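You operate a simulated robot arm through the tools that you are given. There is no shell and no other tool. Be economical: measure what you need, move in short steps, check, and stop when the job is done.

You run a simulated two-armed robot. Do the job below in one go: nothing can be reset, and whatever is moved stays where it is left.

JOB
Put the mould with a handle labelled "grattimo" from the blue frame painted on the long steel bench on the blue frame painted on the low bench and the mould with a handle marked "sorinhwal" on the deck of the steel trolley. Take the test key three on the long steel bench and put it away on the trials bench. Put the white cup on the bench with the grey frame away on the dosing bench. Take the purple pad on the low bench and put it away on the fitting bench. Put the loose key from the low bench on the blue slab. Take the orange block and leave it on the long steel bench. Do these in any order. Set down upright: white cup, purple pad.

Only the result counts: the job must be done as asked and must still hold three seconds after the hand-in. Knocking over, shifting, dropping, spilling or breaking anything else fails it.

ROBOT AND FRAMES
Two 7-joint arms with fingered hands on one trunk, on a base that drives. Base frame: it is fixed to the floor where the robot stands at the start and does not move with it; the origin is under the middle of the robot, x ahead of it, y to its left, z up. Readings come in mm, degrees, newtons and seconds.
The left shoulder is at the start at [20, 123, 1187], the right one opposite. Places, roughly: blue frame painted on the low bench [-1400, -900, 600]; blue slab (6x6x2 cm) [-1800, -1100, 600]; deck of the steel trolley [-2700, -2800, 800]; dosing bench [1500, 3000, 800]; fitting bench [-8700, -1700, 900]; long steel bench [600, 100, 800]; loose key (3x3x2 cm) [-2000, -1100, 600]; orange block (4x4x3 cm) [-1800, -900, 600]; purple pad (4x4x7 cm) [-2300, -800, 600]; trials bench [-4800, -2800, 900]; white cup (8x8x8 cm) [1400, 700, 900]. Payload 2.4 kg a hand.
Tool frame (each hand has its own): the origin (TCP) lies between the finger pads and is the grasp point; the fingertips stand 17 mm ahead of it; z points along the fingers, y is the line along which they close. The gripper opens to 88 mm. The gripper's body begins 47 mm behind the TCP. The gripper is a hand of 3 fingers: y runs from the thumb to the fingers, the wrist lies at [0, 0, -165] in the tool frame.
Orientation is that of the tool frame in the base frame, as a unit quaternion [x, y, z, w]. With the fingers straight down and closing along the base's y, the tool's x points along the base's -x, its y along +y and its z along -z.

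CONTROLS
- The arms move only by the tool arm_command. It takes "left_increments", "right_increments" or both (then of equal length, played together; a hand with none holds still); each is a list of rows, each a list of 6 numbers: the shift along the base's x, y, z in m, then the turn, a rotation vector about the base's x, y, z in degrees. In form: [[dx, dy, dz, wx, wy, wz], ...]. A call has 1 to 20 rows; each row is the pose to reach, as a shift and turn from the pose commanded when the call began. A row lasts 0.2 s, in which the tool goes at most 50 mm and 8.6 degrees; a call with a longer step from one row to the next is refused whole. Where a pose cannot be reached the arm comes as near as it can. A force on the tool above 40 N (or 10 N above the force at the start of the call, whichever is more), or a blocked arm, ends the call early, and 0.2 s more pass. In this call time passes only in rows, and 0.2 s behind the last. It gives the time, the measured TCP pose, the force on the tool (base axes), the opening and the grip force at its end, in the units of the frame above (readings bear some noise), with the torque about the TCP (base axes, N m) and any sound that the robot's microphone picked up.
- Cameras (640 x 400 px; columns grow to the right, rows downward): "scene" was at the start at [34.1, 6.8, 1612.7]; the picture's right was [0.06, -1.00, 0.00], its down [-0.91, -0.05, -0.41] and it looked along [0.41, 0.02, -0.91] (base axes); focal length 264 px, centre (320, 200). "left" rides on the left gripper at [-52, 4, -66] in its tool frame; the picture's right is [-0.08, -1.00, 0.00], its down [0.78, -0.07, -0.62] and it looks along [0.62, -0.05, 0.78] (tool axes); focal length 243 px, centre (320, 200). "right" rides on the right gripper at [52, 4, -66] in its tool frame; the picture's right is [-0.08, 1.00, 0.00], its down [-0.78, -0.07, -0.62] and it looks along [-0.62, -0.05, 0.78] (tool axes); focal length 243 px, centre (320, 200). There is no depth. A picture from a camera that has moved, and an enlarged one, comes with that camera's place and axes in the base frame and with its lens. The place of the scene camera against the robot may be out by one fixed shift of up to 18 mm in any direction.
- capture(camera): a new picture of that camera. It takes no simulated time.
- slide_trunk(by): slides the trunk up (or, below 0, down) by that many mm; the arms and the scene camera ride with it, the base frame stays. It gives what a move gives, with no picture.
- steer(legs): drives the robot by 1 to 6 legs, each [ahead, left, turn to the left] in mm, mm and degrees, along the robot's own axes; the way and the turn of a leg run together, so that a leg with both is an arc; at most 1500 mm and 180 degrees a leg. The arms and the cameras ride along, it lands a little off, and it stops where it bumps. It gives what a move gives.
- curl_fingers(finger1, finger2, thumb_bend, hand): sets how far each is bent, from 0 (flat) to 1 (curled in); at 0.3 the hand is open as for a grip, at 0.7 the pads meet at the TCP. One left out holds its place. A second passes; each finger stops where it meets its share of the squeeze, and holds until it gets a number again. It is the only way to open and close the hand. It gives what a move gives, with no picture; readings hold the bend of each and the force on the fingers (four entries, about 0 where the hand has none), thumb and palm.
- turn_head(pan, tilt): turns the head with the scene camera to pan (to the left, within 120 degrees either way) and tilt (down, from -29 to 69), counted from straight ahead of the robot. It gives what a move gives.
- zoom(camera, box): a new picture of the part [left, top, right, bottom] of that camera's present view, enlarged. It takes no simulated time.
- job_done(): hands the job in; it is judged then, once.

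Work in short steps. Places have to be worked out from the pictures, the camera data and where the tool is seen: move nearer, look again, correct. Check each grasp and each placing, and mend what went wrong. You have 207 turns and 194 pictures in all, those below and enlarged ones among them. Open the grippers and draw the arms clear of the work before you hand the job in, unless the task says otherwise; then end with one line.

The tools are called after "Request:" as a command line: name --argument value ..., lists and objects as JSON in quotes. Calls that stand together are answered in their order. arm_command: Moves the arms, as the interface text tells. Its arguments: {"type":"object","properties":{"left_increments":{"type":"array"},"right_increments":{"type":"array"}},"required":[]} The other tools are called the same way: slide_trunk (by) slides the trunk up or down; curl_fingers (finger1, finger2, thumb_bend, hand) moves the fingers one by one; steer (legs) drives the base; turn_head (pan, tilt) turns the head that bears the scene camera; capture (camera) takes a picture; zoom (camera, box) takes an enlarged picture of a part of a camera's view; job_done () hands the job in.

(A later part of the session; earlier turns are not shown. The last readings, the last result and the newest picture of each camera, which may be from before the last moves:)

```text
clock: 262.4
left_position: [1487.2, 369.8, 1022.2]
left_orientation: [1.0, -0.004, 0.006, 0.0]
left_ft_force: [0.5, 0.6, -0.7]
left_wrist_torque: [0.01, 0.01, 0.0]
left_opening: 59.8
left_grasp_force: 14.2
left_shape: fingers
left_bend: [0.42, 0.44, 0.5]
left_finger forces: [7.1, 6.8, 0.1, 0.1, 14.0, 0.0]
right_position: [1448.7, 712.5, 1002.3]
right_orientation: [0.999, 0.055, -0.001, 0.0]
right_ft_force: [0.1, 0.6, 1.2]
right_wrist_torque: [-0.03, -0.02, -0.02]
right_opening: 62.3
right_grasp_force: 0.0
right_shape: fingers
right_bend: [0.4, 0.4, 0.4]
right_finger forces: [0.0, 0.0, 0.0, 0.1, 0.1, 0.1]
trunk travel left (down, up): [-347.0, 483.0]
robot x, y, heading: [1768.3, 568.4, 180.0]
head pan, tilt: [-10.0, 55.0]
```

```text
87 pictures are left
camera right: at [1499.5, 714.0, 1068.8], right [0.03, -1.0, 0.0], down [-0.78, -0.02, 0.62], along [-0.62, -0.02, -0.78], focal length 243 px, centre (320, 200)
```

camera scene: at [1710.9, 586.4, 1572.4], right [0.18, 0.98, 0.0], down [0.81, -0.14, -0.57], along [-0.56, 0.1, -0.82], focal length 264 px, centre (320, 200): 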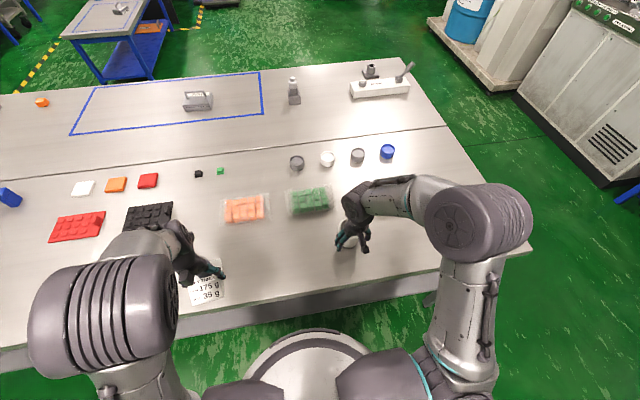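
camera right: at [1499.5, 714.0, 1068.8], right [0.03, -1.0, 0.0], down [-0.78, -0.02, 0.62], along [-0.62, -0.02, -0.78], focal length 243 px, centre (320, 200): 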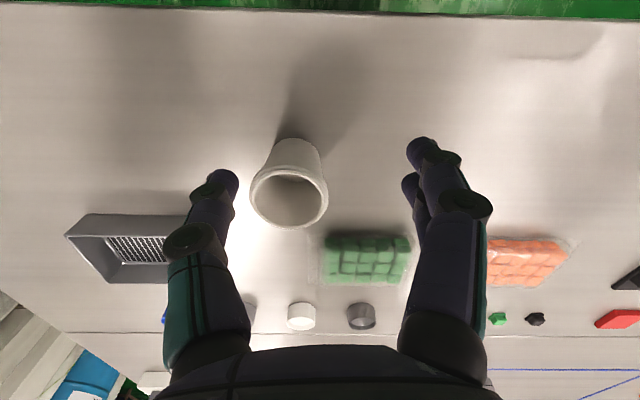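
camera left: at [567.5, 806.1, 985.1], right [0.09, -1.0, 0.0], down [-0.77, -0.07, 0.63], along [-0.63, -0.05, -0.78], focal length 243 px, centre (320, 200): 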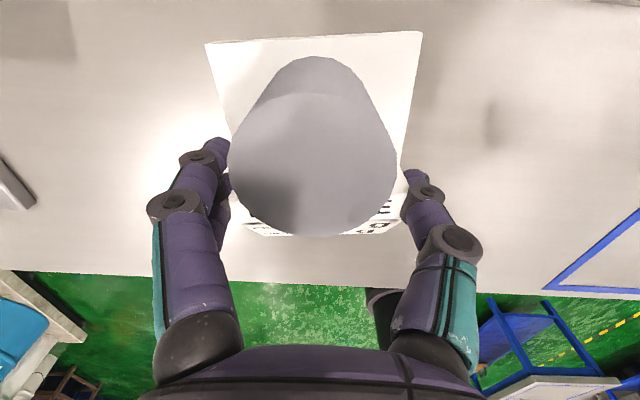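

The cup is at about [1366, 737], rim at z≈895 and about 80 mm wide. I open the right hand wider, move above it and look.

Request:
curl_fingers --hand "right" --finger1 0.22 --finger2 0.22 --thumb_bend 0.22

Request:
arm_command --right_increments '[[-0.03, 0.01, 0, 0, 0, 0], [-0.06, 0.02, 0, 0, 0, 0], [-0.082, 0.025, -0.02, 0, 0, 0]]'

Request:
capture --camera "right"

```text
clock: 263.4
left_position: [1487.6, 370.6, 1021.8]
left_orientation: [1.0, -0.004, 0.005, 0.0]
left_ft_force: [0.0, 0.2, -0.1]
left_wrist_torque: [0.04, -0.01, 0.0]
left_opening: 59.5
left_grasp_force: 14.1
left_shape: fingers
left_bend: [0.42, 0.44, 0.5]
left_finger forces: [7.1, 6.8, 0.0, 0.0, 13.9, 0.1]
right_position: [1447.1, 712.4, 1002.0]
right_orientation: [0.998, 0.055, -0.002, 0.002]
right_ft_force: [-0.4, -0.6, 0.1]
right_wrist_torque: [-0.02, 0.01, 0.0]
right_opening: 95.3
right_grasp_force: 0.0
right_shape: fingers
right_bend: [0.22, 0.22, 0.22]
right_finger forces: [0.0, 0.0, 0.0, 0.0, 0.0, 0.0]
trunk travel left (down, up): [-347.0, 483.0]
robot x, y, heading: [1767.0, 569.4, 179.9]
head pan, tilt: [-10.0, 55.0]
```

```text
clock: 264.2
left_position: [1486.8, 370.6, 1021.9]
left_orientation: [1.0, -0.005, 0.005, 0.0]
left_ft_force: [0.3, -0.6, -1.5]
left_wrist_torque: [0.0, -0.03, 0.01]
left_opening: 59.7
left_grasp_force: 13.6
left_shape: fingers
left_bend: [0.42, 0.44, 0.5]
left_finger forces: [7.1, 6.8, 0.0, 0.0, 13.8, 0.0]
right_position: [1364.4, 738.5, 982.5]
right_orientation: [0.998, 0.055, -0.001, 0.002]
right_ft_force: [1.1, -0.7, -0.5]
right_wrist_torque: [0.02, -0.01, 0.0]
right_opening: 95.4
right_grasp_force: 0.1
right_shape: fingers
right_bend: [0.22, 0.22, 0.22]
right_finger forces: [0.1, 0.0, 0.0, 0.0, 0.1, 0.0]
trunk travel left (down, up): [-347.0, 483.0]
robot x, y, heading: [1769.8, 568.5, 179.6]
head pan, tilt: [-10.0, 55.0]
```

```text
86 pictures are left
camera right: at [1416.1, 740.4, 1049.6], right [0.02, -1.0, 0.0], down [-0.78, -0.02, 0.62], along [-0.62, -0.02, -0.78], focal length 243 px, centre (320, 200)
```

right: 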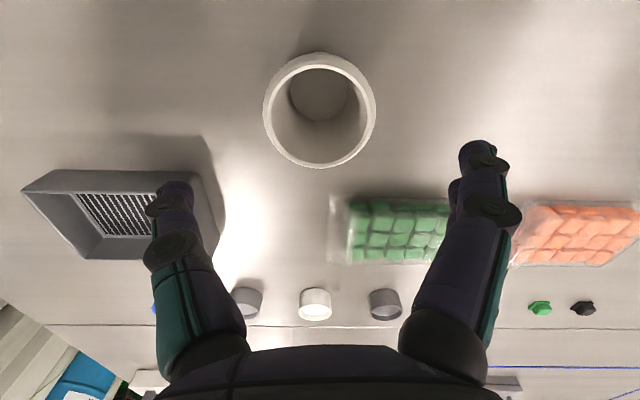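

The rim centre is at about [1361, 738]. I go down halfway and verify clearance.

Request:
arm_command --right_increments '[[-0.002, 0, -0.03, 0, 0, 0], [-0.003, 0, -0.06, 0, 0, 0]]'

Request:
capture --camera "right"

```text
clock: 264.8
left_position: [1486.7, 370.3, 1022.2]
left_orientation: [1.0, -0.005, 0.005, 0.0]
left_ft_force: [0.4, -0.2, -1.2]
left_wrist_torque: [0.02, -0.03, 0.03]
left_opening: 59.6
left_grasp_force: 14.5
left_shape: fingers
left_bend: [0.42, 0.44, 0.5]
left_finger forces: [7.2, 6.7, 0.1, 0.1, 13.9, 0.0]
right_position: [1362.2, 737.4, 920.0]
right_orientation: [0.998, 0.055, -0.002, 0.001]
right_ft_force: [0.2, -0.1, 0.2]
right_wrist_torque: [0.03, -0.02, 0.0]
right_opening: 95.0
right_grasp_force: 0.1
right_shape: fingers
right_bend: [0.22, 0.22, 0.22]
right_finger forces: [0.1, 0.1, 0.0, 0.0, 0.0, 0.1]
trunk travel left (down, up): [-347.0, 483.0]
robot x, y, heading: [1766.3, 572.6, 179.9]
head pan, tilt: [-10.0, 55.0]
```

```text
85 pictures are left
camera right: at [1413.0, 738.7, 986.6], right [0.03, -1.0, 0.0], down [-0.78, -0.02, 0.62], along [-0.62, -0.02, -0.78], focal length 243 px, centre (320, 200)
```

right: 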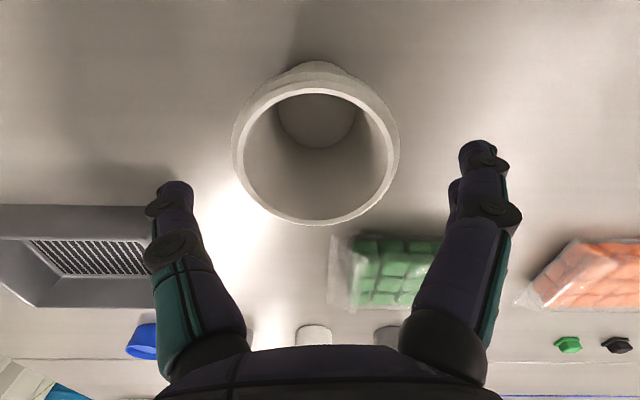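

Well centred, rim at z≈880. I go down to TCP≈862 and close gently.

Request:
arm_command --right_increments '[[0, 0.002, -0.03, 0, 0, 0], [0, 0.002, -0.058, 0, 0, 0]]'

Request:
curl_fingers --hand "right" --finger1 0.4 --finger2 0.4 --thumb_bend 0.4

Request:
capture --camera "right"

```text
clock: 265.4
left_position: [1489.2, 369.9, 1023.6]
left_orientation: [1.0, -0.005, 0.004, -0.001]
left_ft_force: [0.0, 0.2, -0.5]
left_wrist_torque: [0.0, -0.03, 0.02]
left_opening: 59.6
left_grasp_force: 13.7
left_shape: fingers
left_bend: [0.42, 0.44, 0.5]
left_finger forces: [7.1, 6.9, 0.0, 0.1, 13.9, 0.1]
right_position: [1362.7, 737.8, 866.2]
right_orientation: [0.998, 0.055, -0.007, 0.001]
right_ft_force: [-3.5, 3.3, 30.9]
right_wrist_torque: [0.09, -0.02, -0.11]
right_opening: 102.0
right_grasp_force: 12.9
right_shape: fingers
right_bend: [0.22, 0.22, 0.22]
right_finger forces: [2.3, 8.8, 0.1, 0.0, 15.4, 0.1]
trunk travel left (down, up): [-347.0, 483.0]
robot x, y, heading: [1763.0, 571.3, 179.7]
head pan, tilt: [-10.0, 55.0]
```

```text
clock: 265.7
left_position: [1488.6, 370.2, 1022.8]
left_orientation: [1.0, -0.004, 0.004, -0.001]
left_ft_force: [0.4, 0.3, 0.0]
left_wrist_torque: [-0.02, 0.02, 0.02]
left_opening: 59.6
left_grasp_force: 13.4
left_shape: fingers
left_bend: [0.42, 0.44, 0.5]
left_finger forces: [7.1, 6.9, 0.0, 0.0, 13.9, 0.1]
right_position: [1362.6, 739.1, 867.0]
right_orientation: [0.999, 0.054, -0.008, 0.0]
right_ft_force: [5.8, 0.6, 30.5]
right_wrist_torque: [0.08, 0.23, -0.08]
right_opening: 81.4
right_grasp_force: 25.5
right_shape: fingers
right_bend: [0.39, 0.39, 0.4]
right_finger forces: [10.3, 15.2, 0.0, 0.0, 26.3, 0.1]
trunk travel left (down, up): [-347.0, 483.0]
robot x, y, heading: [1767.3, 571.1, 180.0]
head pan, tilt: [-10.0, 55.0]
stopped (right hand): the force on the tool passed its limit (the readings are from after the stop); the commanded pose is now the measured one
```

```text
84 pictures are left
camera right: at [1413.9, 739.7, 933.4], right [0.02, -1.0, 0.0], down [-0.77, -0.02, 0.63], along [-0.63, -0.02, -0.77], focal length 243 px, centre (320, 200)
```

right: 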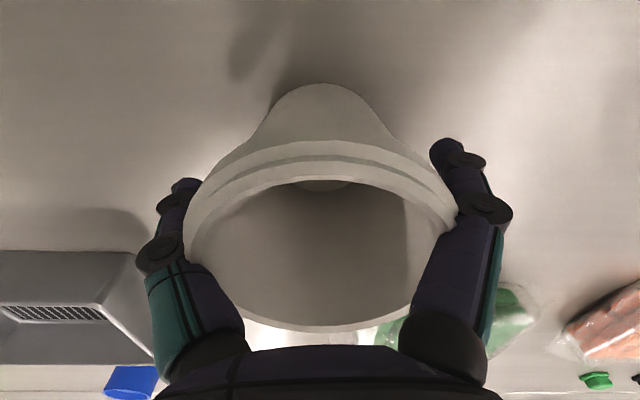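

The finger roots wedge on the rim because I went too deep. I open again, rise 16 mm, and then close so the pads meet the wall just below the rim.

Request:
curl_fingers --hand "right" --finger1 0.22 --finger2 0.22 --thumb_bend 0.22

Request:
arm_command --right_increments '[[0, 0, 0.006, 0, 0, 0], [0, 0, 0.012, 0, 0, 0]]'

Request:
capture --camera "right"

```text
clock: 266.7
left_position: [1489.3, 370.3, 1022.3]
left_orientation: [1.0, -0.004, 0.005, -0.001]
left_ft_force: [0.1, -0.6, -0.5]
left_wrist_torque: [0.0, -0.04, 0.01]
left_opening: 59.5
left_grasp_force: 14.0
left_shape: fingers
left_bend: [0.42, 0.44, 0.5]
left_finger forces: [7.0, 6.8, 0.0, 0.1, 14.0, 0.0]
right_position: [1362.7, 739.3, 866.5]
right_orientation: [0.998, 0.055, -0.006, 0.001]
right_ft_force: [0.2, 1.6, 29.6]
right_wrist_torque: [0.05, 0.09, -0.09]
right_opening: 102.1
right_grasp_force: 15.3
right_shape: fingers
right_bend: [0.22, 0.22, 0.22]
right_finger forces: [3.5, 8.7, 0.0, 0.0, 16.6, 0.0]
trunk travel left (down, up): [-347.0, 483.0]
robot x, y, heading: [1769.5, 570.9, 179.9]
head pan, tilt: [-10.0, 55.0]
```

```text
clock: 267.3
left_position: [1487.5, 369.6, 1021.7]
left_orientation: [1.0, -0.005, 0.005, 0.0]
left_ft_force: [-0.2, 0.7, -1.0]
left_wrist_torque: [-0.01, -0.03, -0.01]
left_opening: 59.3
left_grasp_force: 14.0
left_shape: fingers
left_bend: [0.42, 0.44, 0.5]
left_finger forces: [7.1, 6.9, 0.1, 0.0, 13.9, 0.0]
right_position: [1360.5, 738.8, 876.4]
right_orientation: [0.999, 0.054, -0.004, 0.001]
right_ft_force: [-0.4, 0.6, -0.5]
right_wrist_torque: [0.01, -0.01, 0.01]
right_opening: 95.8
right_grasp_force: 0.0
right_shape: fingers
right_bend: [0.22, 0.22, 0.22]
right_finger forces: [0.0, 0.1, 0.0, 0.1, 0.1, 0.0]
trunk travel left (down, up): [-347.0, 483.0]
robot x, y, heading: [1767.8, 568.1, 179.8]
head pan, tilt: [-10.0, 55.0]
```

```text
83 pictures are left
camera right: at [1412.6, 740.6, 943.4], right [0.02, -1.0, 0.0], down [-0.78, -0.02, 0.63], along [-0.63, -0.02, -0.78], focal length 243 px, centre (320, 200)
```

right: 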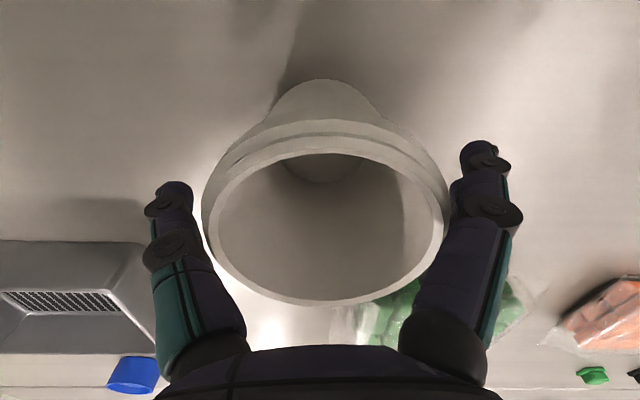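

Clear all round now. I close gently.

Request:
curl_fingers --hand "right" --finger1 0.42 --finger2 0.42 --thumb_bend 0.42

Request:
capture --camera "right"

```text
clock: 268.3
left_position: [1487.8, 370.0, 1022.1]
left_orientation: [1.0, -0.004, 0.005, 0.0]
left_ft_force: [0.5, 0.5, -1.6]
left_wrist_torque: [-0.01, -0.02, 0.02]
left_opening: 59.5
left_grasp_force: 14.1
left_shape: fingers
left_bend: [0.42, 0.44, 0.5]
left_finger forces: [7.0, 6.8, 0.1, 0.1, 13.8, 0.0]
right_position: [1359.8, 739.8, 877.4]
right_orientation: [0.999, 0.054, -0.005, 0.001]
right_ft_force: [0.2, -0.2, -0.8]
right_wrist_torque: [-0.03, -0.01, -0.01]
right_opening: 64.7
right_grasp_force: 5.9
right_shape: fingers
right_bend: [0.41, 0.4, 0.41]
right_finger forces: [2.0, 3.7, 0.1, 0.1, 5.5, 0.0]
trunk travel left (down, up): [-347.0, 483.0]
robot x, y, heading: [1768.0, 567.8, 179.8]
head pan, tilt: [-10.0, 55.0]
```

```text
82 pictures are left
camera right: at [1412.0, 740.8, 944.0], right [0.02, -1.0, 0.0], down [-0.78, -0.02, 0.63], along [-0.63, -0.02, -0.78], focal length 243 px, centre (320, 200)
```

right: 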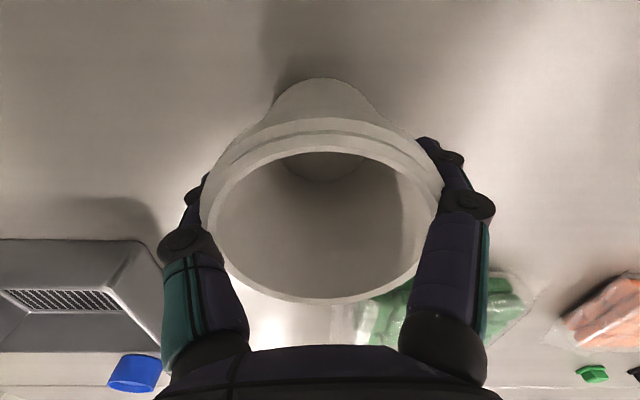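

The fingers hold the wall below the rim, which acts as a stop. I tighten slightly and lift.

Request:
curl_fingers --hand "right" --finger1 0.48 --finger2 0.48 --thumb_bend 0.48

Request:
arm_command --right_increments '[[0, 0, 0.015, 0, 0, 0], [0, 0, 0.04, 0, 0, 0], [0, 0, 0.07, 0, 0, 0]]'

Request:
capture --camera "right"

Request:
zoom --camera "scene" --box '[280, 140, 480, 280]'

```text
clock: 269.3
left_position: [1488.2, 370.4, 1021.5]
left_orientation: [1.0, -0.005, 0.005, 0.0]
left_ft_force: [-0.2, 0.0, -0.2]
left_wrist_torque: [0.02, -0.02, 0.01]
left_opening: 59.6
left_grasp_force: 14.6
left_shape: fingers
left_bend: [0.42, 0.44, 0.5]
left_finger forces: [7.1, 6.8, 0.1, 0.1, 13.8, 0.0]
right_position: [1360.1, 741.0, 876.8]
right_orientation: [0.999, 0.054, -0.006, 0.002]
right_ft_force: [0.0, -0.5, 0.4]
right_wrist_torque: [-0.01, -0.02, -0.01]
right_opening: 57.7
right_grasp_force: 11.8
right_shape: fingers
right_bend: [0.46, 0.45, 0.46]
right_finger forces: [4.8, 7.1, 0.0, 0.1, 11.3, 0.0]
trunk travel left (down, up): [-347.0, 483.0]
robot x, y, heading: [1765.9, 570.9, 179.8]
head pan, tilt: [-10.0, 55.0]
```

```text
clock: 270.1
left_position: [1487.3, 371.5, 1020.8]
left_orientation: [1.0, -0.005, 0.006, 0.0]
left_ft_force: [-0.2, 0.1, -1.4]
left_wrist_torque: [0.04, -0.01, 0.0]
left_opening: 59.8
left_grasp_force: 14.2
left_shape: fingers
left_bend: [0.42, 0.44, 0.5]
left_finger forces: [7.0, 6.8, 0.1, 0.0, 13.8, 0.0]
right_position: [1361.7, 738.1, 948.1]
right_orientation: [0.999, 0.054, -0.003, 0.001]
right_ft_force: [0.1, -0.7, 0.0]
right_wrist_torque: [0.02, -0.02, -0.01]
right_opening: 57.7
right_grasp_force: 11.6
right_shape: fingers
right_bend: [0.46, 0.45, 0.47]
right_finger forces: [4.7, 7.2, 0.0, 0.1, 11.3, 0.1]
trunk travel left (down, up): [-347.0, 483.0]
robot x, y, heading: [1770.7, 571.6, 179.8]
head pan, tilt: [-10.0, 55.0]
```

```text
81 pictures are left
camera right: at [1413.0, 739.9, 1014.0], right [0.02, -1.0, 0.0], down [-0.78, -0.02, 0.63], along [-0.63, -0.02, -0.78], focal length 243 px, centre (320, 200)
```

right: 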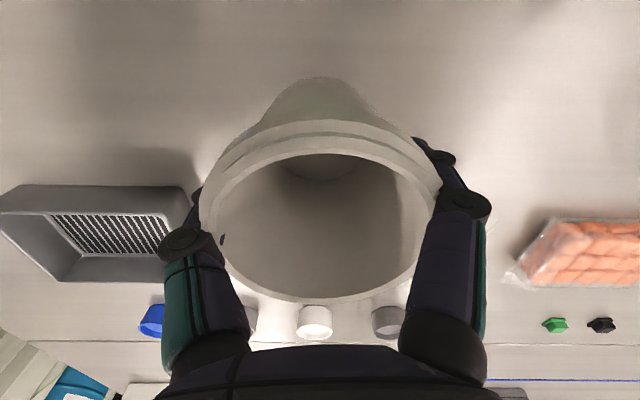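

```text
2.86 times, centred on (380, 210) of scene
camera zoom: at [1711.1, 586.4, 1572.4], right [0.18, 0.98, 0.0], down [0.81, -0.14, -0.57], along [-0.56, 0.1, -0.82], focal length 755 px, centre (149, 171)
```

zoom: 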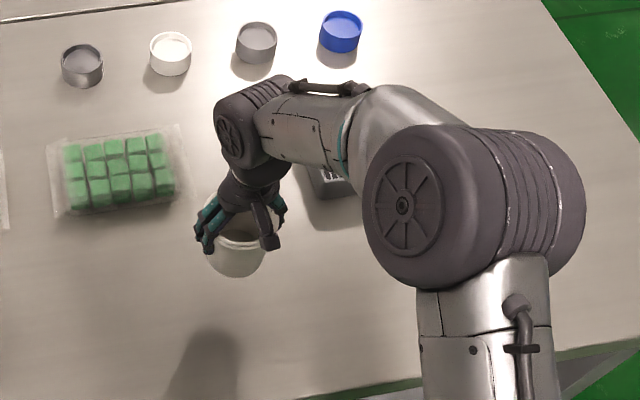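

The cup is held upright, its bottom 62 mm below the TCP. I lift it a bit more, pull it in and drive toward the dosing bench.

Request:
arm_command --right_increments '[[0.02, 0, 0.03, 0, 0, 0], [0.05, 0, 0.06, 0, 0, 0], [0.08, 0, 0.08, 0, 0, 0]]'

Request:
steer --legs '[[-120, 0, 0], [0, -1400, 0], [0, 0, -90]]'

Request:
turn_head --pan 10 --tilt 30

Request:
capture --camera "scene"

```text
clock: 270.9
left_position: [1487.8, 370.5, 1021.5]
left_orientation: [1.0, -0.004, 0.005, 0.0]
left_ft_force: [0.7, -0.3, -0.1]
left_wrist_torque: [-0.02, 0.01, -0.01]
left_opening: 59.6
left_grasp_force: 13.8
left_shape: fingers
left_bend: [0.42, 0.44, 0.5]
left_finger forces: [7.1, 6.8, 0.1, 0.0, 13.8, 0.0]
right_position: [1442.4, 739.7, 1028.3]
right_orientation: [0.999, 0.054, -0.006, 0.0]
right_ft_force: [0.0, 0.0, -0.7]
right_wrist_torque: [-0.03, -0.01, -0.03]
right_opening: 57.3
right_grasp_force: 11.6
right_shape: fingers
right_bend: [0.46, 0.45, 0.47]
right_finger forces: [4.6, 7.1, 0.0, 0.0, 11.0, 0.1]
trunk travel left (down, up): [-347.0, 483.0]
robot x, y, heading: [1763.6, 569.7, 179.8]
head pan, tilt: [-10.0, 55.0]
```

```text
clock: 282.6
left_position: [1659.5, 2247.6, 1022.5]
left_orientation: [0.718, -0.696, 0.003, 0.004]
left_ft_force: [0.2, 0.1, -1.0]
left_wrist_torque: [-0.01, 0.0, 0.0]
left_opening: 59.2
left_grasp_force: 14.0
left_shape: fingers
left_bend: [0.42, 0.44, 0.5]
left_finger forces: [6.9, 6.7, 0.1, 0.1, 13.7, 0.0]
right_position: [2028.4, 2307.0, 1028.6]
right_orientation: [0.757, -0.653, -0.005, -0.003]
right_ft_force: [-1.4, 0.5, -0.3]
right_wrist_torque: [-0.02, 0.02, 0.01]
right_opening: 56.7
right_grasp_force: 10.9
right_shape: fingers
right_bend: [0.46, 0.45, 0.47]
right_finger forces: [4.3, 6.9, 0.0, 0.0, 10.7, 0.0]
trunk travel left (down, up): [-347.0, 483.0]
robot x, y, heading: [1870.1, 1978.3, 92.2]
head pan, tilt: [-10.0, 55.0]
```

```text
clock: 283.5
left_position: [1661.0, 2247.2, 1022.7]
left_orientation: [0.718, -0.696, 0.004, 0.003]
left_ft_force: [0.6, 0.8, 0.2]
left_wrist_torque: [-0.01, 0.03, 0.01]
left_opening: 59.6
left_grasp_force: 13.5
left_shape: fingers
left_bend: [0.42, 0.44, 0.5]
left_finger forces: [7.1, 6.6, 0.1, 0.1, 13.7, 0.1]
right_position: [2029.2, 2309.0, 1028.5]
right_orientation: [0.758, -0.653, -0.005, -0.002]
right_ft_force: [-0.1, 0.3, -0.6]
right_wrist_torque: [0.01, 0.0, -0.01]
right_opening: 57.1
right_grasp_force: 10.8
right_shape: fingers
right_bend: [0.46, 0.45, 0.47]
right_finger forces: [4.3, 6.9, 0.2, 0.0, 10.7, 0.0]
trunk travel left (down, up): [-347.0, 483.0]
robot x, y, heading: [1874.8, 1975.0, 92.3]
head pan, tilt: [10.0, 30.0]
```

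```text
79 pictures are left
camera scene: at [1847.5, 2047.2, 1608.3], right [0.98, 0.21, 0.0], down [0.1, -0.49, -0.87], along [-0.18, 0.85, -0.5], focal length 264 px, centre (320, 200)
```

scene: 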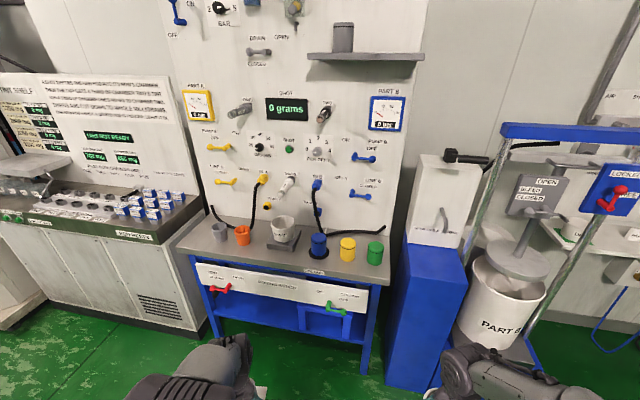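

The dosing bench carries cups and bottles. I zoom in to find free space.

Request:
zoom --camera "scene" --box '[170, 190, 420, 300]'

```text
2.56 times, centred on (295, 245) of scene
camera zoom: at [1847.5, 2047.2, 1608.3], right [0.98, 0.21, 0.0], down [0.1, -0.49, -0.87], along [-0.18, 0.85, -0.5], focal length 676 px, centre (384, 85)
```

zoom: 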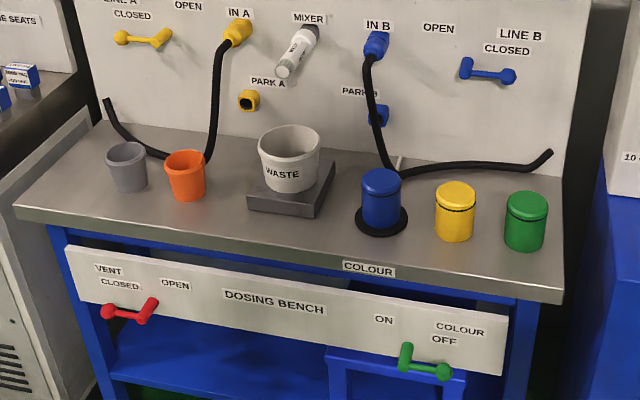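

There's a free spot at the front edge between the orange cup and the scale, about [1375, 2885]. I drive up to it.

Request:
steer --legs '[[0, 0, -2.3], [0, 640, 0], [430, 0, 0]]'

Request:
turn_head --pan -15 --tilt 50

Request:
capture --camera "scene"

Request:
capture --camera "right"

```text
clock: 289.6
left_position: [1027.1, 2667.3, 1021.5]
left_orientation: [-0.705, 0.71, -0.004, -0.004]
left_ft_force: [-0.9, -0.2, -0.7]
left_wrist_torque: [-0.02, 0.04, 0.01]
left_opening: 59.6
left_grasp_force: 14.3
left_shape: fingers
left_bend: [0.42, 0.44, 0.5]
left_finger forces: [7.0, 6.7, 0.0, 0.0, 13.7, 0.0]
right_position: [1396.5, 2713.2, 1028.3]
right_orientation: [0.745, -0.667, -0.004, -0.003]
right_ft_force: [0.7, 0.3, -0.8]
right_wrist_torque: [-0.01, -0.02, 0.01]
right_opening: 56.9
right_grasp_force: 10.7
right_shape: fingers
right_bend: [0.46, 0.45, 0.47]
right_finger forces: [4.2, 6.9, 0.0, 0.1, 10.7, 0.0]
trunk travel left (down, up): [-347.0, 483.0]
robot x, y, heading: [1225.7, 2390.4, 90.1]
head pan, tilt: [10.0, 30.0]
```

```text
clock: 290.5
left_position: [1027.5, 2667.0, 1022.0]
left_orientation: [-0.705, 0.709, -0.004, -0.003]
left_ft_force: [-0.2, -0.7, 0.0]
left_wrist_torque: [0.01, 0.02, 0.02]
left_opening: 59.4
left_grasp_force: 13.5
left_shape: fingers
left_bend: [0.42, 0.44, 0.5]
left_finger forces: [7.0, 6.6, 0.0, 0.0, 13.6, 0.0]
right_position: [1397.0, 2713.7, 1029.0]
right_orientation: [0.745, -0.667, -0.005, -0.003]
right_ft_force: [-0.8, -0.3, 0.0]
right_wrist_torque: [0.03, 0.0, -0.05]
right_opening: 56.9
right_grasp_force: 10.7
right_shape: fingers
right_bend: [0.46, 0.45, 0.47]
right_finger forces: [4.4, 6.9, 0.0, 0.1, 10.7, 0.1]
trunk travel left (down, up): [-347.0, 483.0]
robot x, y, heading: [1226.4, 2383.8, 90.0]
head pan, tilt: [-15.0, 50.0]
```

```text
77 pictures are left
camera scene: at [1242.0, 2444.4, 1578.9], right [0.97, -0.26, 0.0], down [-0.2, -0.74, -0.64], along [0.17, 0.62, -0.77], focal length 264 px, centre (320, 200)
```

scene: 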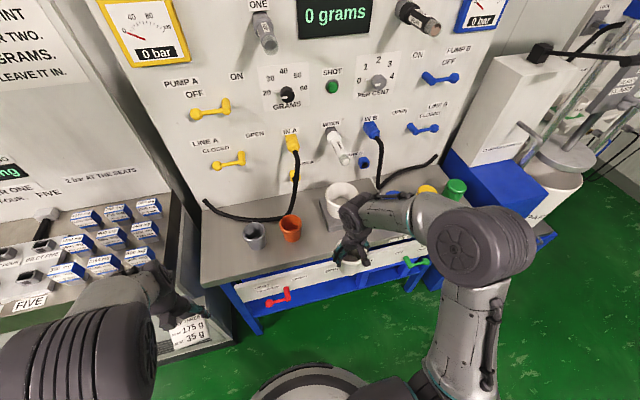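

```text
76 pictures are left
camera right: at [1398.3, 2660.0, 1094.6], right [-1.0, -0.02, 0.0], down [-0.02, 0.78, 0.63], along [-0.02, 0.63, -0.78], focal length 243 px, centre (320, 200)
```

right: 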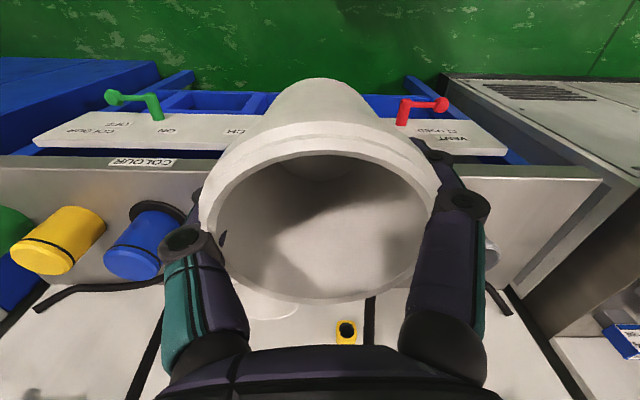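

I retract and raise the left hand away from the neighbouring machine, then drive forward 110 mm.

Request:
arm_command --left_increments '[[0, -0.03, 0.03, 0, 0, 0], [0.01, -0.06, 0.06, 0, 0, 0], [0.02, -0.09, 0.08, 0, 0, 0], [0.03, -0.12, 0.1, 0, 0, 0]]'

Request:
steer --legs '[[110, 0, 0]]'

Request:
capture --camera "scene"

Request:
capture --camera "right"

```text
clock: 291.5
left_position: [1006.5, 2614.6, 1069.9]
left_orientation: [-0.705, 0.71, -0.004, -0.003]
left_ft_force: [0.0, -0.6, -1.1]
left_wrist_torque: [-0.01, -0.01, -0.01]
left_opening: 59.3
left_grasp_force: 13.7
left_shape: fingers
left_bend: [0.43, 0.44, 0.5]
left_finger forces: [7.1, 6.6, 0.0, 0.0, 13.7, 0.1]
left hand out of reach, approached as far as the arm can: row 2, 3, 4
right_position: [1397.5, 2713.3, 1027.4]
right_orientation: [0.745, -0.667, -0.003, -0.003]
right_ft_force: [1.0, 0.2, -1.2]
right_wrist_torque: [-0.04, 0.0, 0.0]
right_opening: 57.1
right_grasp_force: 10.7
right_shape: fingers
right_bend: [0.46, 0.45, 0.47]
right_finger forces: [4.4, 6.9, 0.1, 0.0, 10.6, 0.0]
trunk travel left (down, up): [-347.0, 483.0]
robot x, y, heading: [1227.5, 2391.1, 89.8]
head pan, tilt: [-15.0, 50.0]
```

```text
clock: 292.7
left_position: [1006.7, 2729.0, 1069.7]
left_orientation: [-0.704, 0.71, -0.004, -0.004]
left_ft_force: [0.5, -0.1, -1.5]
left_wrist_torque: [0.0, -0.02, 0.01]
left_opening: 59.2
left_grasp_force: 13.7
left_shape: fingers
left_bend: [0.43, 0.44, 0.5]
left_finger forces: [7.0, 6.5, 0.0, 0.0, 13.7, 0.1]
right_position: [1398.6, 2826.1, 1027.7]
right_orientation: [0.744, -0.668, -0.004, -0.003]
right_ft_force: [-0.6, -0.6, -0.7]
right_wrist_torque: [-0.01, 0.01, 0.0]
right_opening: 56.9
right_grasp_force: 10.6
right_shape: fingers
right_bend: [0.46, 0.45, 0.47]
right_finger forces: [4.3, 6.9, 0.1, 0.1, 10.7, 0.0]
trunk travel left (down, up): [-347.0, 483.0]
robot x, y, heading: [1225.6, 2496.9, 89.9]
head pan, tilt: [-15.0, 50.0]
```

```text
75 pictures are left
camera scene: at [1242.5, 2558.7, 1578.8], right [0.96, -0.26, 0.0], down [-0.2, -0.74, -0.64], along [0.17, 0.62, -0.77], focal length 264 px, centre (320, 200)
```

scene: 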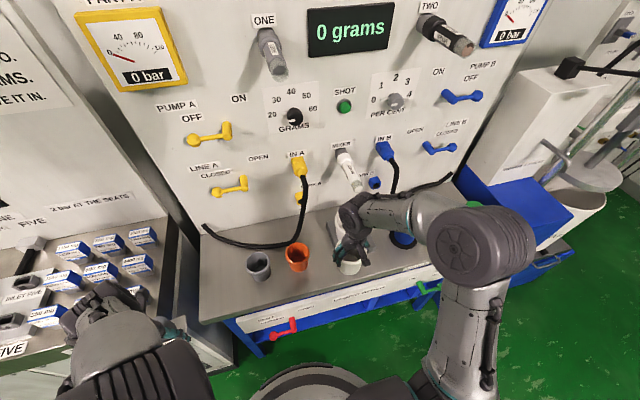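

```text
74 pictures are left
camera right: at [1399.1, 2773.4, 1094.2], right [-1.0, -0.02, 0.0], down [-0.02, 0.78, 0.63], along [-0.02, 0.63, -0.78], focal length 243 px, centre (320, 200)
```

right: 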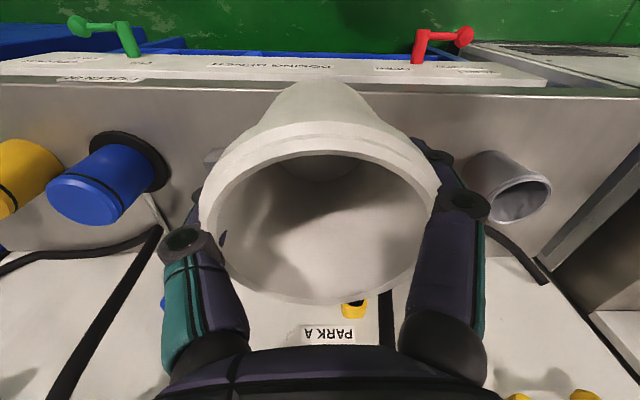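

Space is tight left and right, so I turn the hand by about −94°, to let the fingers open toward the front and back of the cup rather than toward its neighbours.

Request:
arm_command --right_increments '[[0, 0, 0, 0, 0, -8], [0, 0, 0, 0, 0, -16], [0, 0, 0, 0, 0, -24], [0, 0, 0, 0, 0, -32], [0, 0, 0, 0, 0, -40], [0, 0, 0, 0, 0, -48], [0, 0, 0, 0, 0, -56], [0, 0, 0, 0, 0, -64], [0, 0, 0, 0, 0, -72], [-0.01, 0, 0, 0, 0, -80], [-0.03, 0, 0, 0, 0, -88], [-0.04, 0, 0, 0, 0, -94]]'

Request:
capture --camera "right"

Request:
zoom --camera "scene" --box '[190, 180, 450, 340]'

```text
clock: 295.3
left_position: [1008.7, 2727.5, 1070.2]
left_orientation: [-0.704, 0.711, -0.004, -0.003]
left_ft_force: [0.0, -0.1, -0.6]
left_wrist_torque: [-0.03, 0.01, -0.02]
left_opening: 59.0
left_grasp_force: 13.7
left_shape: fingers
left_bend: [0.43, 0.44, 0.5]
left_finger forces: [7.1, 6.5, 0.0, 0.1, 13.7, 0.1]
right_position: [1358.3, 2825.0, 1029.7]
right_orientation: [-0.017, 1.0, 0.001, 0.006]
right_ft_force: [-0.5, -0.2, -0.4]
right_wrist_torque: [0.0, -0.01, 0.02]
right_opening: 56.9
right_grasp_force: 10.9
right_shape: fingers
right_bend: [0.46, 0.45, 0.47]
right_finger forces: [4.1, 6.9, 0.0, 0.0, 10.5, 0.0]
trunk travel left (down, up): [-347.0, 483.0]
robot x, y, heading: [1228.0, 2499.1, 89.8]
head pan, tilt: [-15.0, 50.0]
```

```text
73 pictures are left
camera right: at [1303.6, 2827.1, 1095.6], right [0.05, 1.0, 0.0], down [0.78, -0.04, 0.63], along [0.63, -0.03, -0.78], focal length 243 px, centre (320, 200)
```

right: 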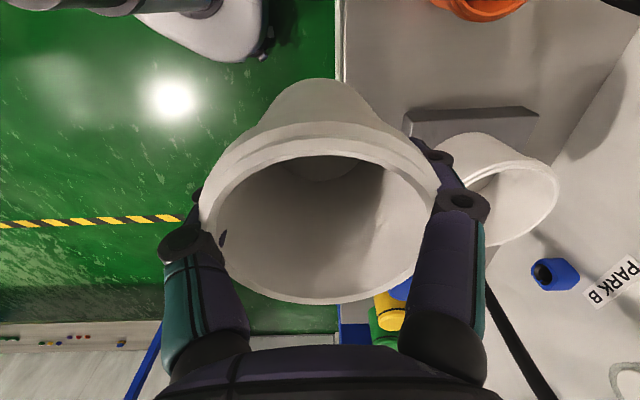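

```text
2.46 times, centred on (320, 260) of scene
camera zoom: at [1242.4, 2556.7, 1578.9], right [0.96, -0.26, 0.0], down [-0.2, -0.74, -0.64], along [0.17, 0.62, -0.77], focal length 650 px, centre (320, 52)
```

zoom: 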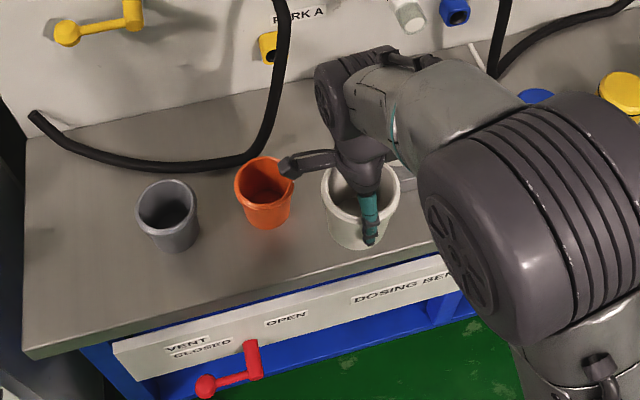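

The layout is confirmed: orange cup edge x≈1308, scale corner [1410, 2918], bench edge y≈2846. I move forward to [1358, 2889] and lower.

Request:
arm_command --right_increments '[[0, 0.03, 0, 0, 0, 0], [0, 0.064, 0, 0, 0, 0], [0, 0.064, -0.04, 0, 0, 0], [0, 0.064, -0.08, 0, 0, 0], [0, 0.064, -0.12, 0, 0, 0], [0, 0.064, -0.145, 0, 0, 0]]'

Request:
capture --camera "right"

Request:
zoom --camera "scene" --box '[190, 180, 450, 340]'

```text
clock: 296.7
left_position: [1009.6, 2727.8, 1070.1]
left_orientation: [-0.704, 0.71, -0.004, -0.003]
left_ft_force: [0.0, -0.2, -0.4]
left_wrist_torque: [0.02, 0.0, 0.03]
left_opening: 59.2
left_grasp_force: 13.6
left_shape: fingers
left_bend: [0.43, 0.44, 0.5]
left_finger forces: [6.9, 6.5, 0.0, 0.1, 13.7, 0.0]
right_position: [1360.4, 2889.0, 885.5]
right_orientation: [-0.019, 1.0, 0.001, 0.005]
right_ft_force: [-0.5, 0.8, -0.5]
right_wrist_torque: [-0.02, -0.01, 0.0]
right_opening: 56.5
right_grasp_force: 10.7
right_shape: fingers
right_bend: [0.46, 0.46, 0.47]
right_finger forces: [3.8, 6.6, 0.0, 0.1, 9.9, 0.2]
trunk travel left (down, up): [-347.0, 483.0]
robot x, y, heading: [1227.5, 2496.5, 89.7]
head pan, tilt: [-15.0, 50.0]
```

```text
71 pictures are left
camera right: at [1307.1, 2891.7, 951.8], right [0.05, 1.0, 0.0], down [0.78, -0.04, 0.63], along [0.63, -0.03, -0.78], focal length 243 px, centre (320, 200)
```

right: 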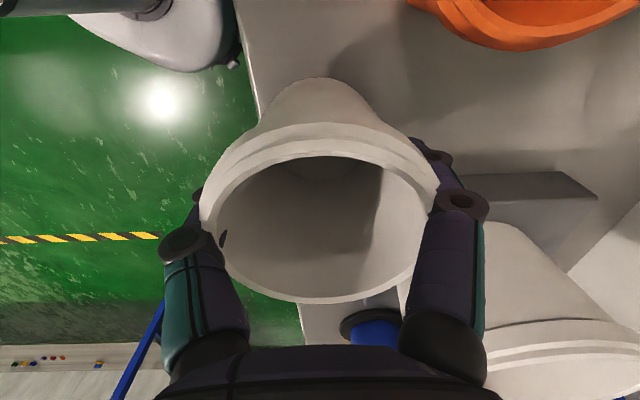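

```text
2.46 times, centred on (320, 260) of scene
camera zoom: at [1242.4, 2556.9, 1578.9], right [0.96, -0.26, 0.0], down [-0.2, -0.74, -0.64], along [0.17, 0.62, -0.77], focal length 650 px, centre (320, 52)
```

zoom: 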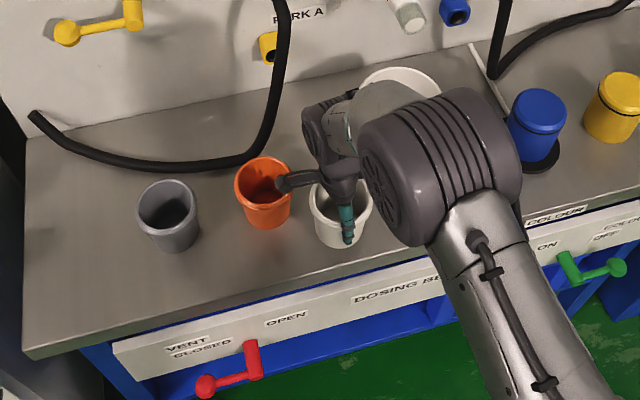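

The cup hovers ~20 mm above the bench, clear of its neighbours. I shift 7 mm inward and lower in fine rows.

Request:
arm_command --right_increments '[[0, 0.007, -0.004, 0, 0, 0], [0, 0.007, -0.008, 0, 0, 0], [0, 0.007, -0.012, 0, 0, 0], [0, 0.007, -0.016, 0, 0, 0]]'

Request:
arm_command --right_increments '[[0, 0, -0.002, 0, 0, 0], [0, 0, -0.004, 0, 0, 0], [0, 0, -0.006, 0, 0, 0]]'

```text
clock: 297.7
left_position: [1009.0, 2728.1, 1069.6]
left_orientation: [-0.704, 0.71, -0.004, -0.003]
left_ft_force: [0.2, 0.2, -0.2]
left_wrist_torque: [-0.02, -0.02, 0.04]
left_opening: 59.2
left_grasp_force: 14.2
left_shape: fingers
left_bend: [0.43, 0.44, 0.5]
left_finger forces: [7.1, 6.6, 0.1, 0.1, 13.7, 0.0]
right_position: [1359.6, 2897.1, 868.3]
right_orientation: [-0.019, 1.0, 0.001, 0.006]
right_ft_force: [0.3, -0.2, -0.1]
right_wrist_torque: [0.0, -0.01, 0.02]
right_opening: 56.3
right_grasp_force: 10.3
right_shape: fingers
right_bend: [0.46, 0.46, 0.47]
right_finger forces: [3.8, 6.7, 0.0, 0.0, 9.8, 0.1]
trunk travel left (down, up): [-347.0, 483.0]
robot x, y, heading: [1229.5, 2497.4, 89.5]
head pan, tilt: [-15.0, 50.0]
```

```text
clock: 298.5
left_position: [1006.9, 2727.5, 1069.8]
left_orientation: [-0.704, 0.71, -0.004, -0.004]
left_ft_force: [0.1, -0.2, -0.8]
left_wrist_torque: [-0.02, -0.01, -0.01]
left_opening: 59.0
left_grasp_force: 13.4
left_shape: fingers
left_bend: [0.43, 0.44, 0.5]
left_finger forces: [7.0, 6.5, 0.1, 0.1, 13.7, 0.0]
right_position: [1359.3, 2896.4, 861.0]
right_orientation: [-0.019, 1.0, 0.0, 0.006]
right_ft_force: [0.8, 0.0, -0.9]
right_wrist_torque: [-0.01, -0.01, -0.01]
right_opening: 56.2
right_grasp_force: 10.2
right_shape: fingers
right_bend: [0.46, 0.46, 0.47]
right_finger forces: [3.9, 6.7, 0.1, 0.1, 9.8, 0.1]
trunk travel left (down, up): [-347.0, 483.0]
robot x, y, heading: [1228.8, 2497.8, 89.9]
head pan, tilt: [-15.0, 50.0]
```

Request:
arm_command --right_increments '[[0, 0, -0.002, 0, 0, 0], [0, 0, -0.004, 0, 0, 0], [0, 0, -0.006, 0, 0, 0]]'

Request:
zoom --camera "scene" --box '[250, 200, 410, 320]'

```text
clock: 299.3
left_position: [1007.8, 2726.9, 1069.7]
left_orientation: [-0.703, 0.711, -0.004, -0.002]
left_ft_force: [0.2, -0.5, -0.8]
left_wrist_torque: [0.0, -0.01, 0.0]
left_opening: 59.1
left_grasp_force: 13.1
left_shape: fingers
left_bend: [0.43, 0.44, 0.5]
left_finger forces: [7.0, 6.5, 0.0, 0.0, 13.6, 0.0]
right_position: [1358.7, 2894.6, 855.8]
right_orientation: [-0.019, 1.0, 0.002, 0.006]
right_ft_force: [-1.8, -2.9, 12.8]
right_wrist_torque: [0.19, -0.05, 0.0]
right_opening: 56.1
right_grasp_force: 11.6
right_shape: fingers
right_bend: [0.47, 0.47, 0.47]
right_finger forces: [4.2, 7.1, 0.0, 0.0, 12.3, 0.0]
trunk travel left (down, up): [-347.0, 483.0]
robot x, y, heading: [1226.2, 2500.7, 89.9]
head pan, tilt: [-15.0, 50.0]
```

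```text
3.33 times, centred on (330, 260) of scene
camera zoom: at [1242.0, 2555.2, 1579.1], right [0.96, -0.26, 0.0], down [-0.2, -0.74, -0.64], along [0.17, 0.62, -0.77], focal length 881 px, centre (287, 0)
```

zoom: 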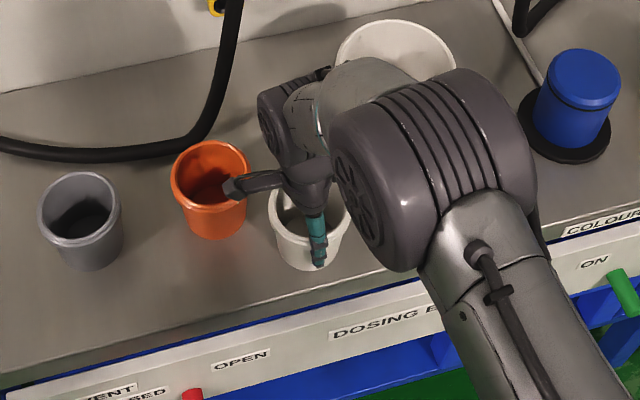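

Touchdown; the cup stands on the bench. I ease up 1 mm, open the hand and look before rising.

Request:
arm_command --right_increments '[[0, 0, 0.002, 0, 0, 0]]'

Request:
curl_fingers --hand "right" --finger1 0.22 --finger2 0.22 --thumb_bend 0.22

Request:
capture --camera "right"

```text
clock: 299.7
left_position: [1007.4, 2726.9, 1068.9]
left_orientation: [-0.704, 0.71, -0.005, -0.003]
left_ft_force: [-0.5, 0.4, -1.0]
left_wrist_torque: [-0.01, -0.03, -0.02]
left_opening: 59.1
left_grasp_force: 13.8
left_shape: fingers
left_bend: [0.43, 0.44, 0.5]
left_finger forces: [7.0, 6.4, 0.0, 0.0, 13.7, 0.0]
right_position: [1358.0, 2895.5, 856.2]
right_orientation: [-0.019, 1.0, 0.002, 0.005]
right_ft_force: [-0.5, -0.4, 3.9]
right_wrist_torque: [0.11, 0.01, -0.04]
right_opening: 56.0
right_grasp_force: 10.2
right_shape: fingers
right_bend: [0.47, 0.47, 0.47]
right_finger forces: [4.0, 7.0, 0.1, 0.0, 10.2, 0.0]
trunk travel left (down, up): [-347.0, 483.0]
robot x, y, heading: [1228.3, 2495.5, 89.8]
head pan, tilt: [-15.0, 50.0]
```

```text
clock: 300.7
left_position: [1007.5, 2728.1, 1069.5]
left_orientation: [-0.704, 0.71, -0.005, -0.003]
left_ft_force: [0.8, 0.1, -1.0]
left_wrist_torque: [0.0, 0.0, 0.04]
left_opening: 59.3
left_grasp_force: 14.1
left_shape: fingers
left_bend: [0.43, 0.44, 0.5]
left_finger forces: [7.0, 6.4, 0.1, 0.0, 13.7, 0.1]
right_position: [1358.6, 2896.7, 856.7]
right_orientation: [-0.019, 1.0, 0.001, 0.006]
right_ft_force: [-0.3, -0.6, -0.8]
right_wrist_torque: [0.02, -0.03, 0.01]
right_opening: 95.3
right_grasp_force: 0.0
right_shape: fingers
right_bend: [0.22, 0.22, 0.22]
right_finger forces: [0.0, 0.0, 0.0, 0.1, 0.0, 0.1]
trunk travel left (down, up): [-347.0, 483.0]
robot x, y, heading: [1226.6, 2497.1, 89.9]
head pan, tilt: [-15.0, 50.0]
```

```text
68 pictures are left
camera right: at [1304.8, 2898.8, 923.9], right [0.05, 1.0, 0.0], down [0.78, -0.04, 0.63], along [0.63, -0.03, -0.78], focal length 243 px, centre (320, 200)
```

right: 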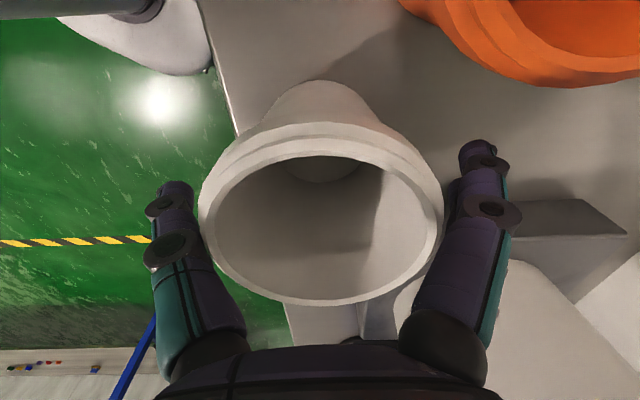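

Released and standing. I rise straight up and back away.

Request:
arm_command --right_increments '[[0, 0, 0.02, 0, 0, 0], [0, 0, 0.05, 0, 0, 0], [0, 0, 0.09, 0, 0, 0], [0, 0, 0.13, 0, 0, 0], [0, -0.04, 0.15, 0, 0, 0]]'

Request:
capture --camera "right"

Request:
steer --legs '[[-350, 0, 0]]'

Request:
capture --camera "scene"

```text
clock: 301.9
left_position: [1007.0, 2728.0, 1069.7]
left_orientation: [-0.704, 0.71, -0.005, -0.003]
left_ft_force: [0.3, -0.6, -0.6]
left_wrist_torque: [0.01, -0.01, 0.0]
left_opening: 59.4
left_grasp_force: 14.2
left_shape: fingers
left_bend: [0.43, 0.44, 0.5]
left_finger forces: [7.0, 6.5, 0.0, 0.0, 13.7, 0.0]
right_position: [1360.9, 2854.8, 1004.2]
right_orientation: [-0.02, 1.0, 0.001, 0.006]
right_ft_force: [-0.8, -0.5, -0.3]
right_wrist_torque: [-0.03, -0.02, 0.01]
right_opening: 95.5
right_grasp_force: 0.1
right_shape: fingers
right_bend: [0.22, 0.22, 0.22]
right_finger forces: [0.1, 0.1, 0.0, 0.0, 0.1, 0.0]
trunk travel left (down, up): [-347.0, 483.0]
robot x, y, heading: [1230.0, 2501.4, 89.8]
head pan, tilt: [-15.0, 50.0]
```

```text
67 pictures are left
camera right: at [1306.8, 2857.3, 1071.3], right [0.05, 1.0, 0.0], down [0.78, -0.04, 0.63], along [0.63, -0.03, -0.78], focal length 243 px, centre (320, 200)
```

right: 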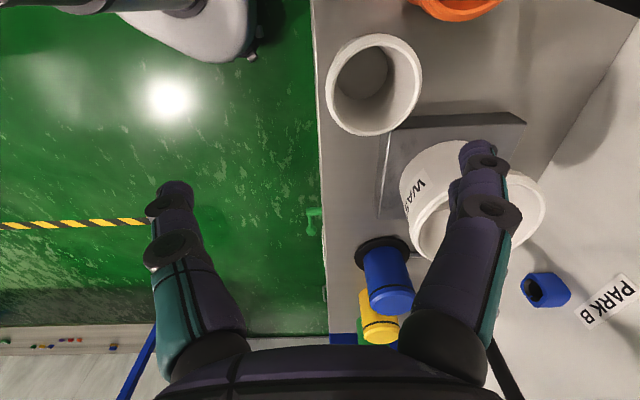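

```text
clock: 304.2
left_position: [1006.6, 2364.2, 1070.9]
left_orientation: [-0.705, 0.709, -0.005, -0.003]
left_ft_force: [-0.1, -0.4, -0.7]
left_wrist_torque: [0.01, 0.01, -0.01]
left_opening: 59.2
left_grasp_force: 13.7
left_shape: fingers
left_bend: [0.43, 0.44, 0.5]
left_finger forces: [7.0, 6.5, 0.1, 0.0, 13.7, 0.0]
right_position: [1358.7, 2494.8, 1005.0]
right_orientation: [-0.022, 1.0, 0.002, 0.005]
right_ft_force: [-0.3, 0.1, -0.6]
right_wrist_torque: [0.0, 0.03, -0.02]
right_opening: 95.4
right_grasp_force: 0.0
right_shape: fingers
right_bend: [0.22, 0.22, 0.22]
right_finger forces: [0.0, 0.0, 0.1, 0.1, 0.1, 0.0]
trunk travel left (down, up): [-347.0, 483.0]
robot x, y, heading: [1228.2, 2136.7, 90.2]
head pan, tilt: [-15.0, 50.0]
```

```text
66 pictures are left
camera scene: at [1241.9, 2193.8, 1578.9], right [0.97, -0.26, 0.0], down [-0.2, -0.74, -0.64], along [0.17, 0.62, -0.77], focal length 264 px, centre (320, 200)
```

scene: 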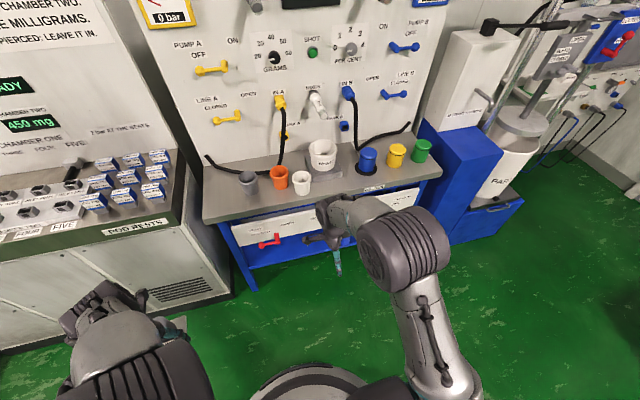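

The white cup stands upright on the dosing bench. Next is the purple pad, at about [-2354, -815] on the low bench, approached from the north.

Request:
steer --legs '[[-340, 0, 0], [0, 1500, 0], [0, 0, 180], [0, -1450, 0], [0, -480, 0], [1000, 0, 0]]'

Request:
turn_head --pan 0 --tilt 35

Request:
capture --camera "scene"

```text
clock: 334.6
left_position: [-1988.2, 612.0, 1069.2]
left_orientation: [0.72, 0.694, 0.003, -0.005]
left_ft_force: [1.4, -0.6, -0.6]
left_wrist_torque: [0.0, -0.03, 0.02]
left_opening: 58.8
left_grasp_force: 12.9
left_shape: fingers
left_bend: [0.43, 0.44, 0.5]
left_finger forces: [6.8, 6.2, 0.0, 0.0, 13.2, 0.0]
right_position: [-2344.7, 493.8, 1004.0]
right_orientation: [1.0, 0.006, -0.005, 0.0]
right_ft_force: [0.6, 0.1, 0.4]
right_wrist_torque: [-0.03, -0.02, 0.01]
right_opening: 95.5
right_grasp_force: 0.1
right_shape: fingers
right_bend: [0.22, 0.22, 0.22]
right_finger forces: [0.0, 0.0, 0.1, 0.1, 0.0, 0.1]
trunk travel left (down, up): [-347.0, 483.0]
robot x, y, heading: [-2203.2, 850.0, -91.8]
head pan, tilt: [-15.0, 50.0]
```

```text
clock: 335.4
left_position: [-1988.5, 612.9, 1069.2]
left_orientation: [0.72, 0.694, 0.003, -0.005]
left_ft_force: [1.3, -0.7, -0.4]
left_wrist_torque: [0.04, -0.01, -0.02]
left_opening: 58.5
left_grasp_force: 13.3
left_shape: fingers
left_bend: [0.43, 0.44, 0.5]
left_finger forces: [6.9, 6.2, 0.1, 0.1, 13.1, 0.0]
right_position: [-2344.0, 493.9, 1003.1]
right_orientation: [1.0, 0.005, -0.005, 0.001]
right_ft_force: [0.5, 0.3, 0.6]
right_wrist_torque: [-0.01, 0.01, 0.0]
right_opening: 95.7
right_grasp_force: 0.0
right_shape: fingers
right_bend: [0.22, 0.22, 0.22]
right_finger forces: [0.0, 0.1, 0.0, 0.0, 0.1, 0.1]
trunk travel left (down, up): [-347.0, 483.0]
robot x, y, heading: [-2202.3, 850.4, -91.7]
head pan, tilt: [0.0, 35.0]
```

```text
65 pictures are left
camera scene: at [-2210.1, 782.5, 1600.5], right [-1.0, 0.03, 0.0], down [0.02, 0.57, -0.82], along [-0.03, -0.82, -0.57], focal length 264 px, centre (320, 200)
```

scene: 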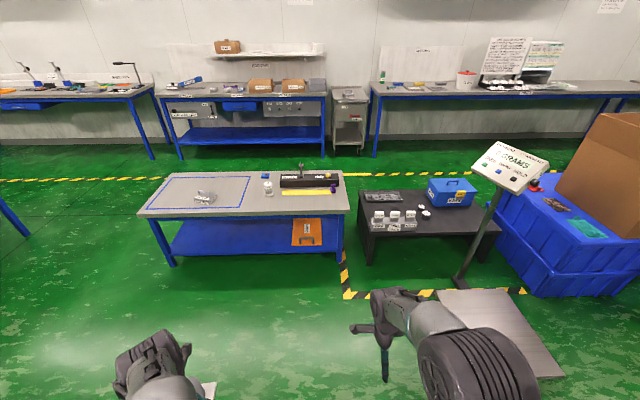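

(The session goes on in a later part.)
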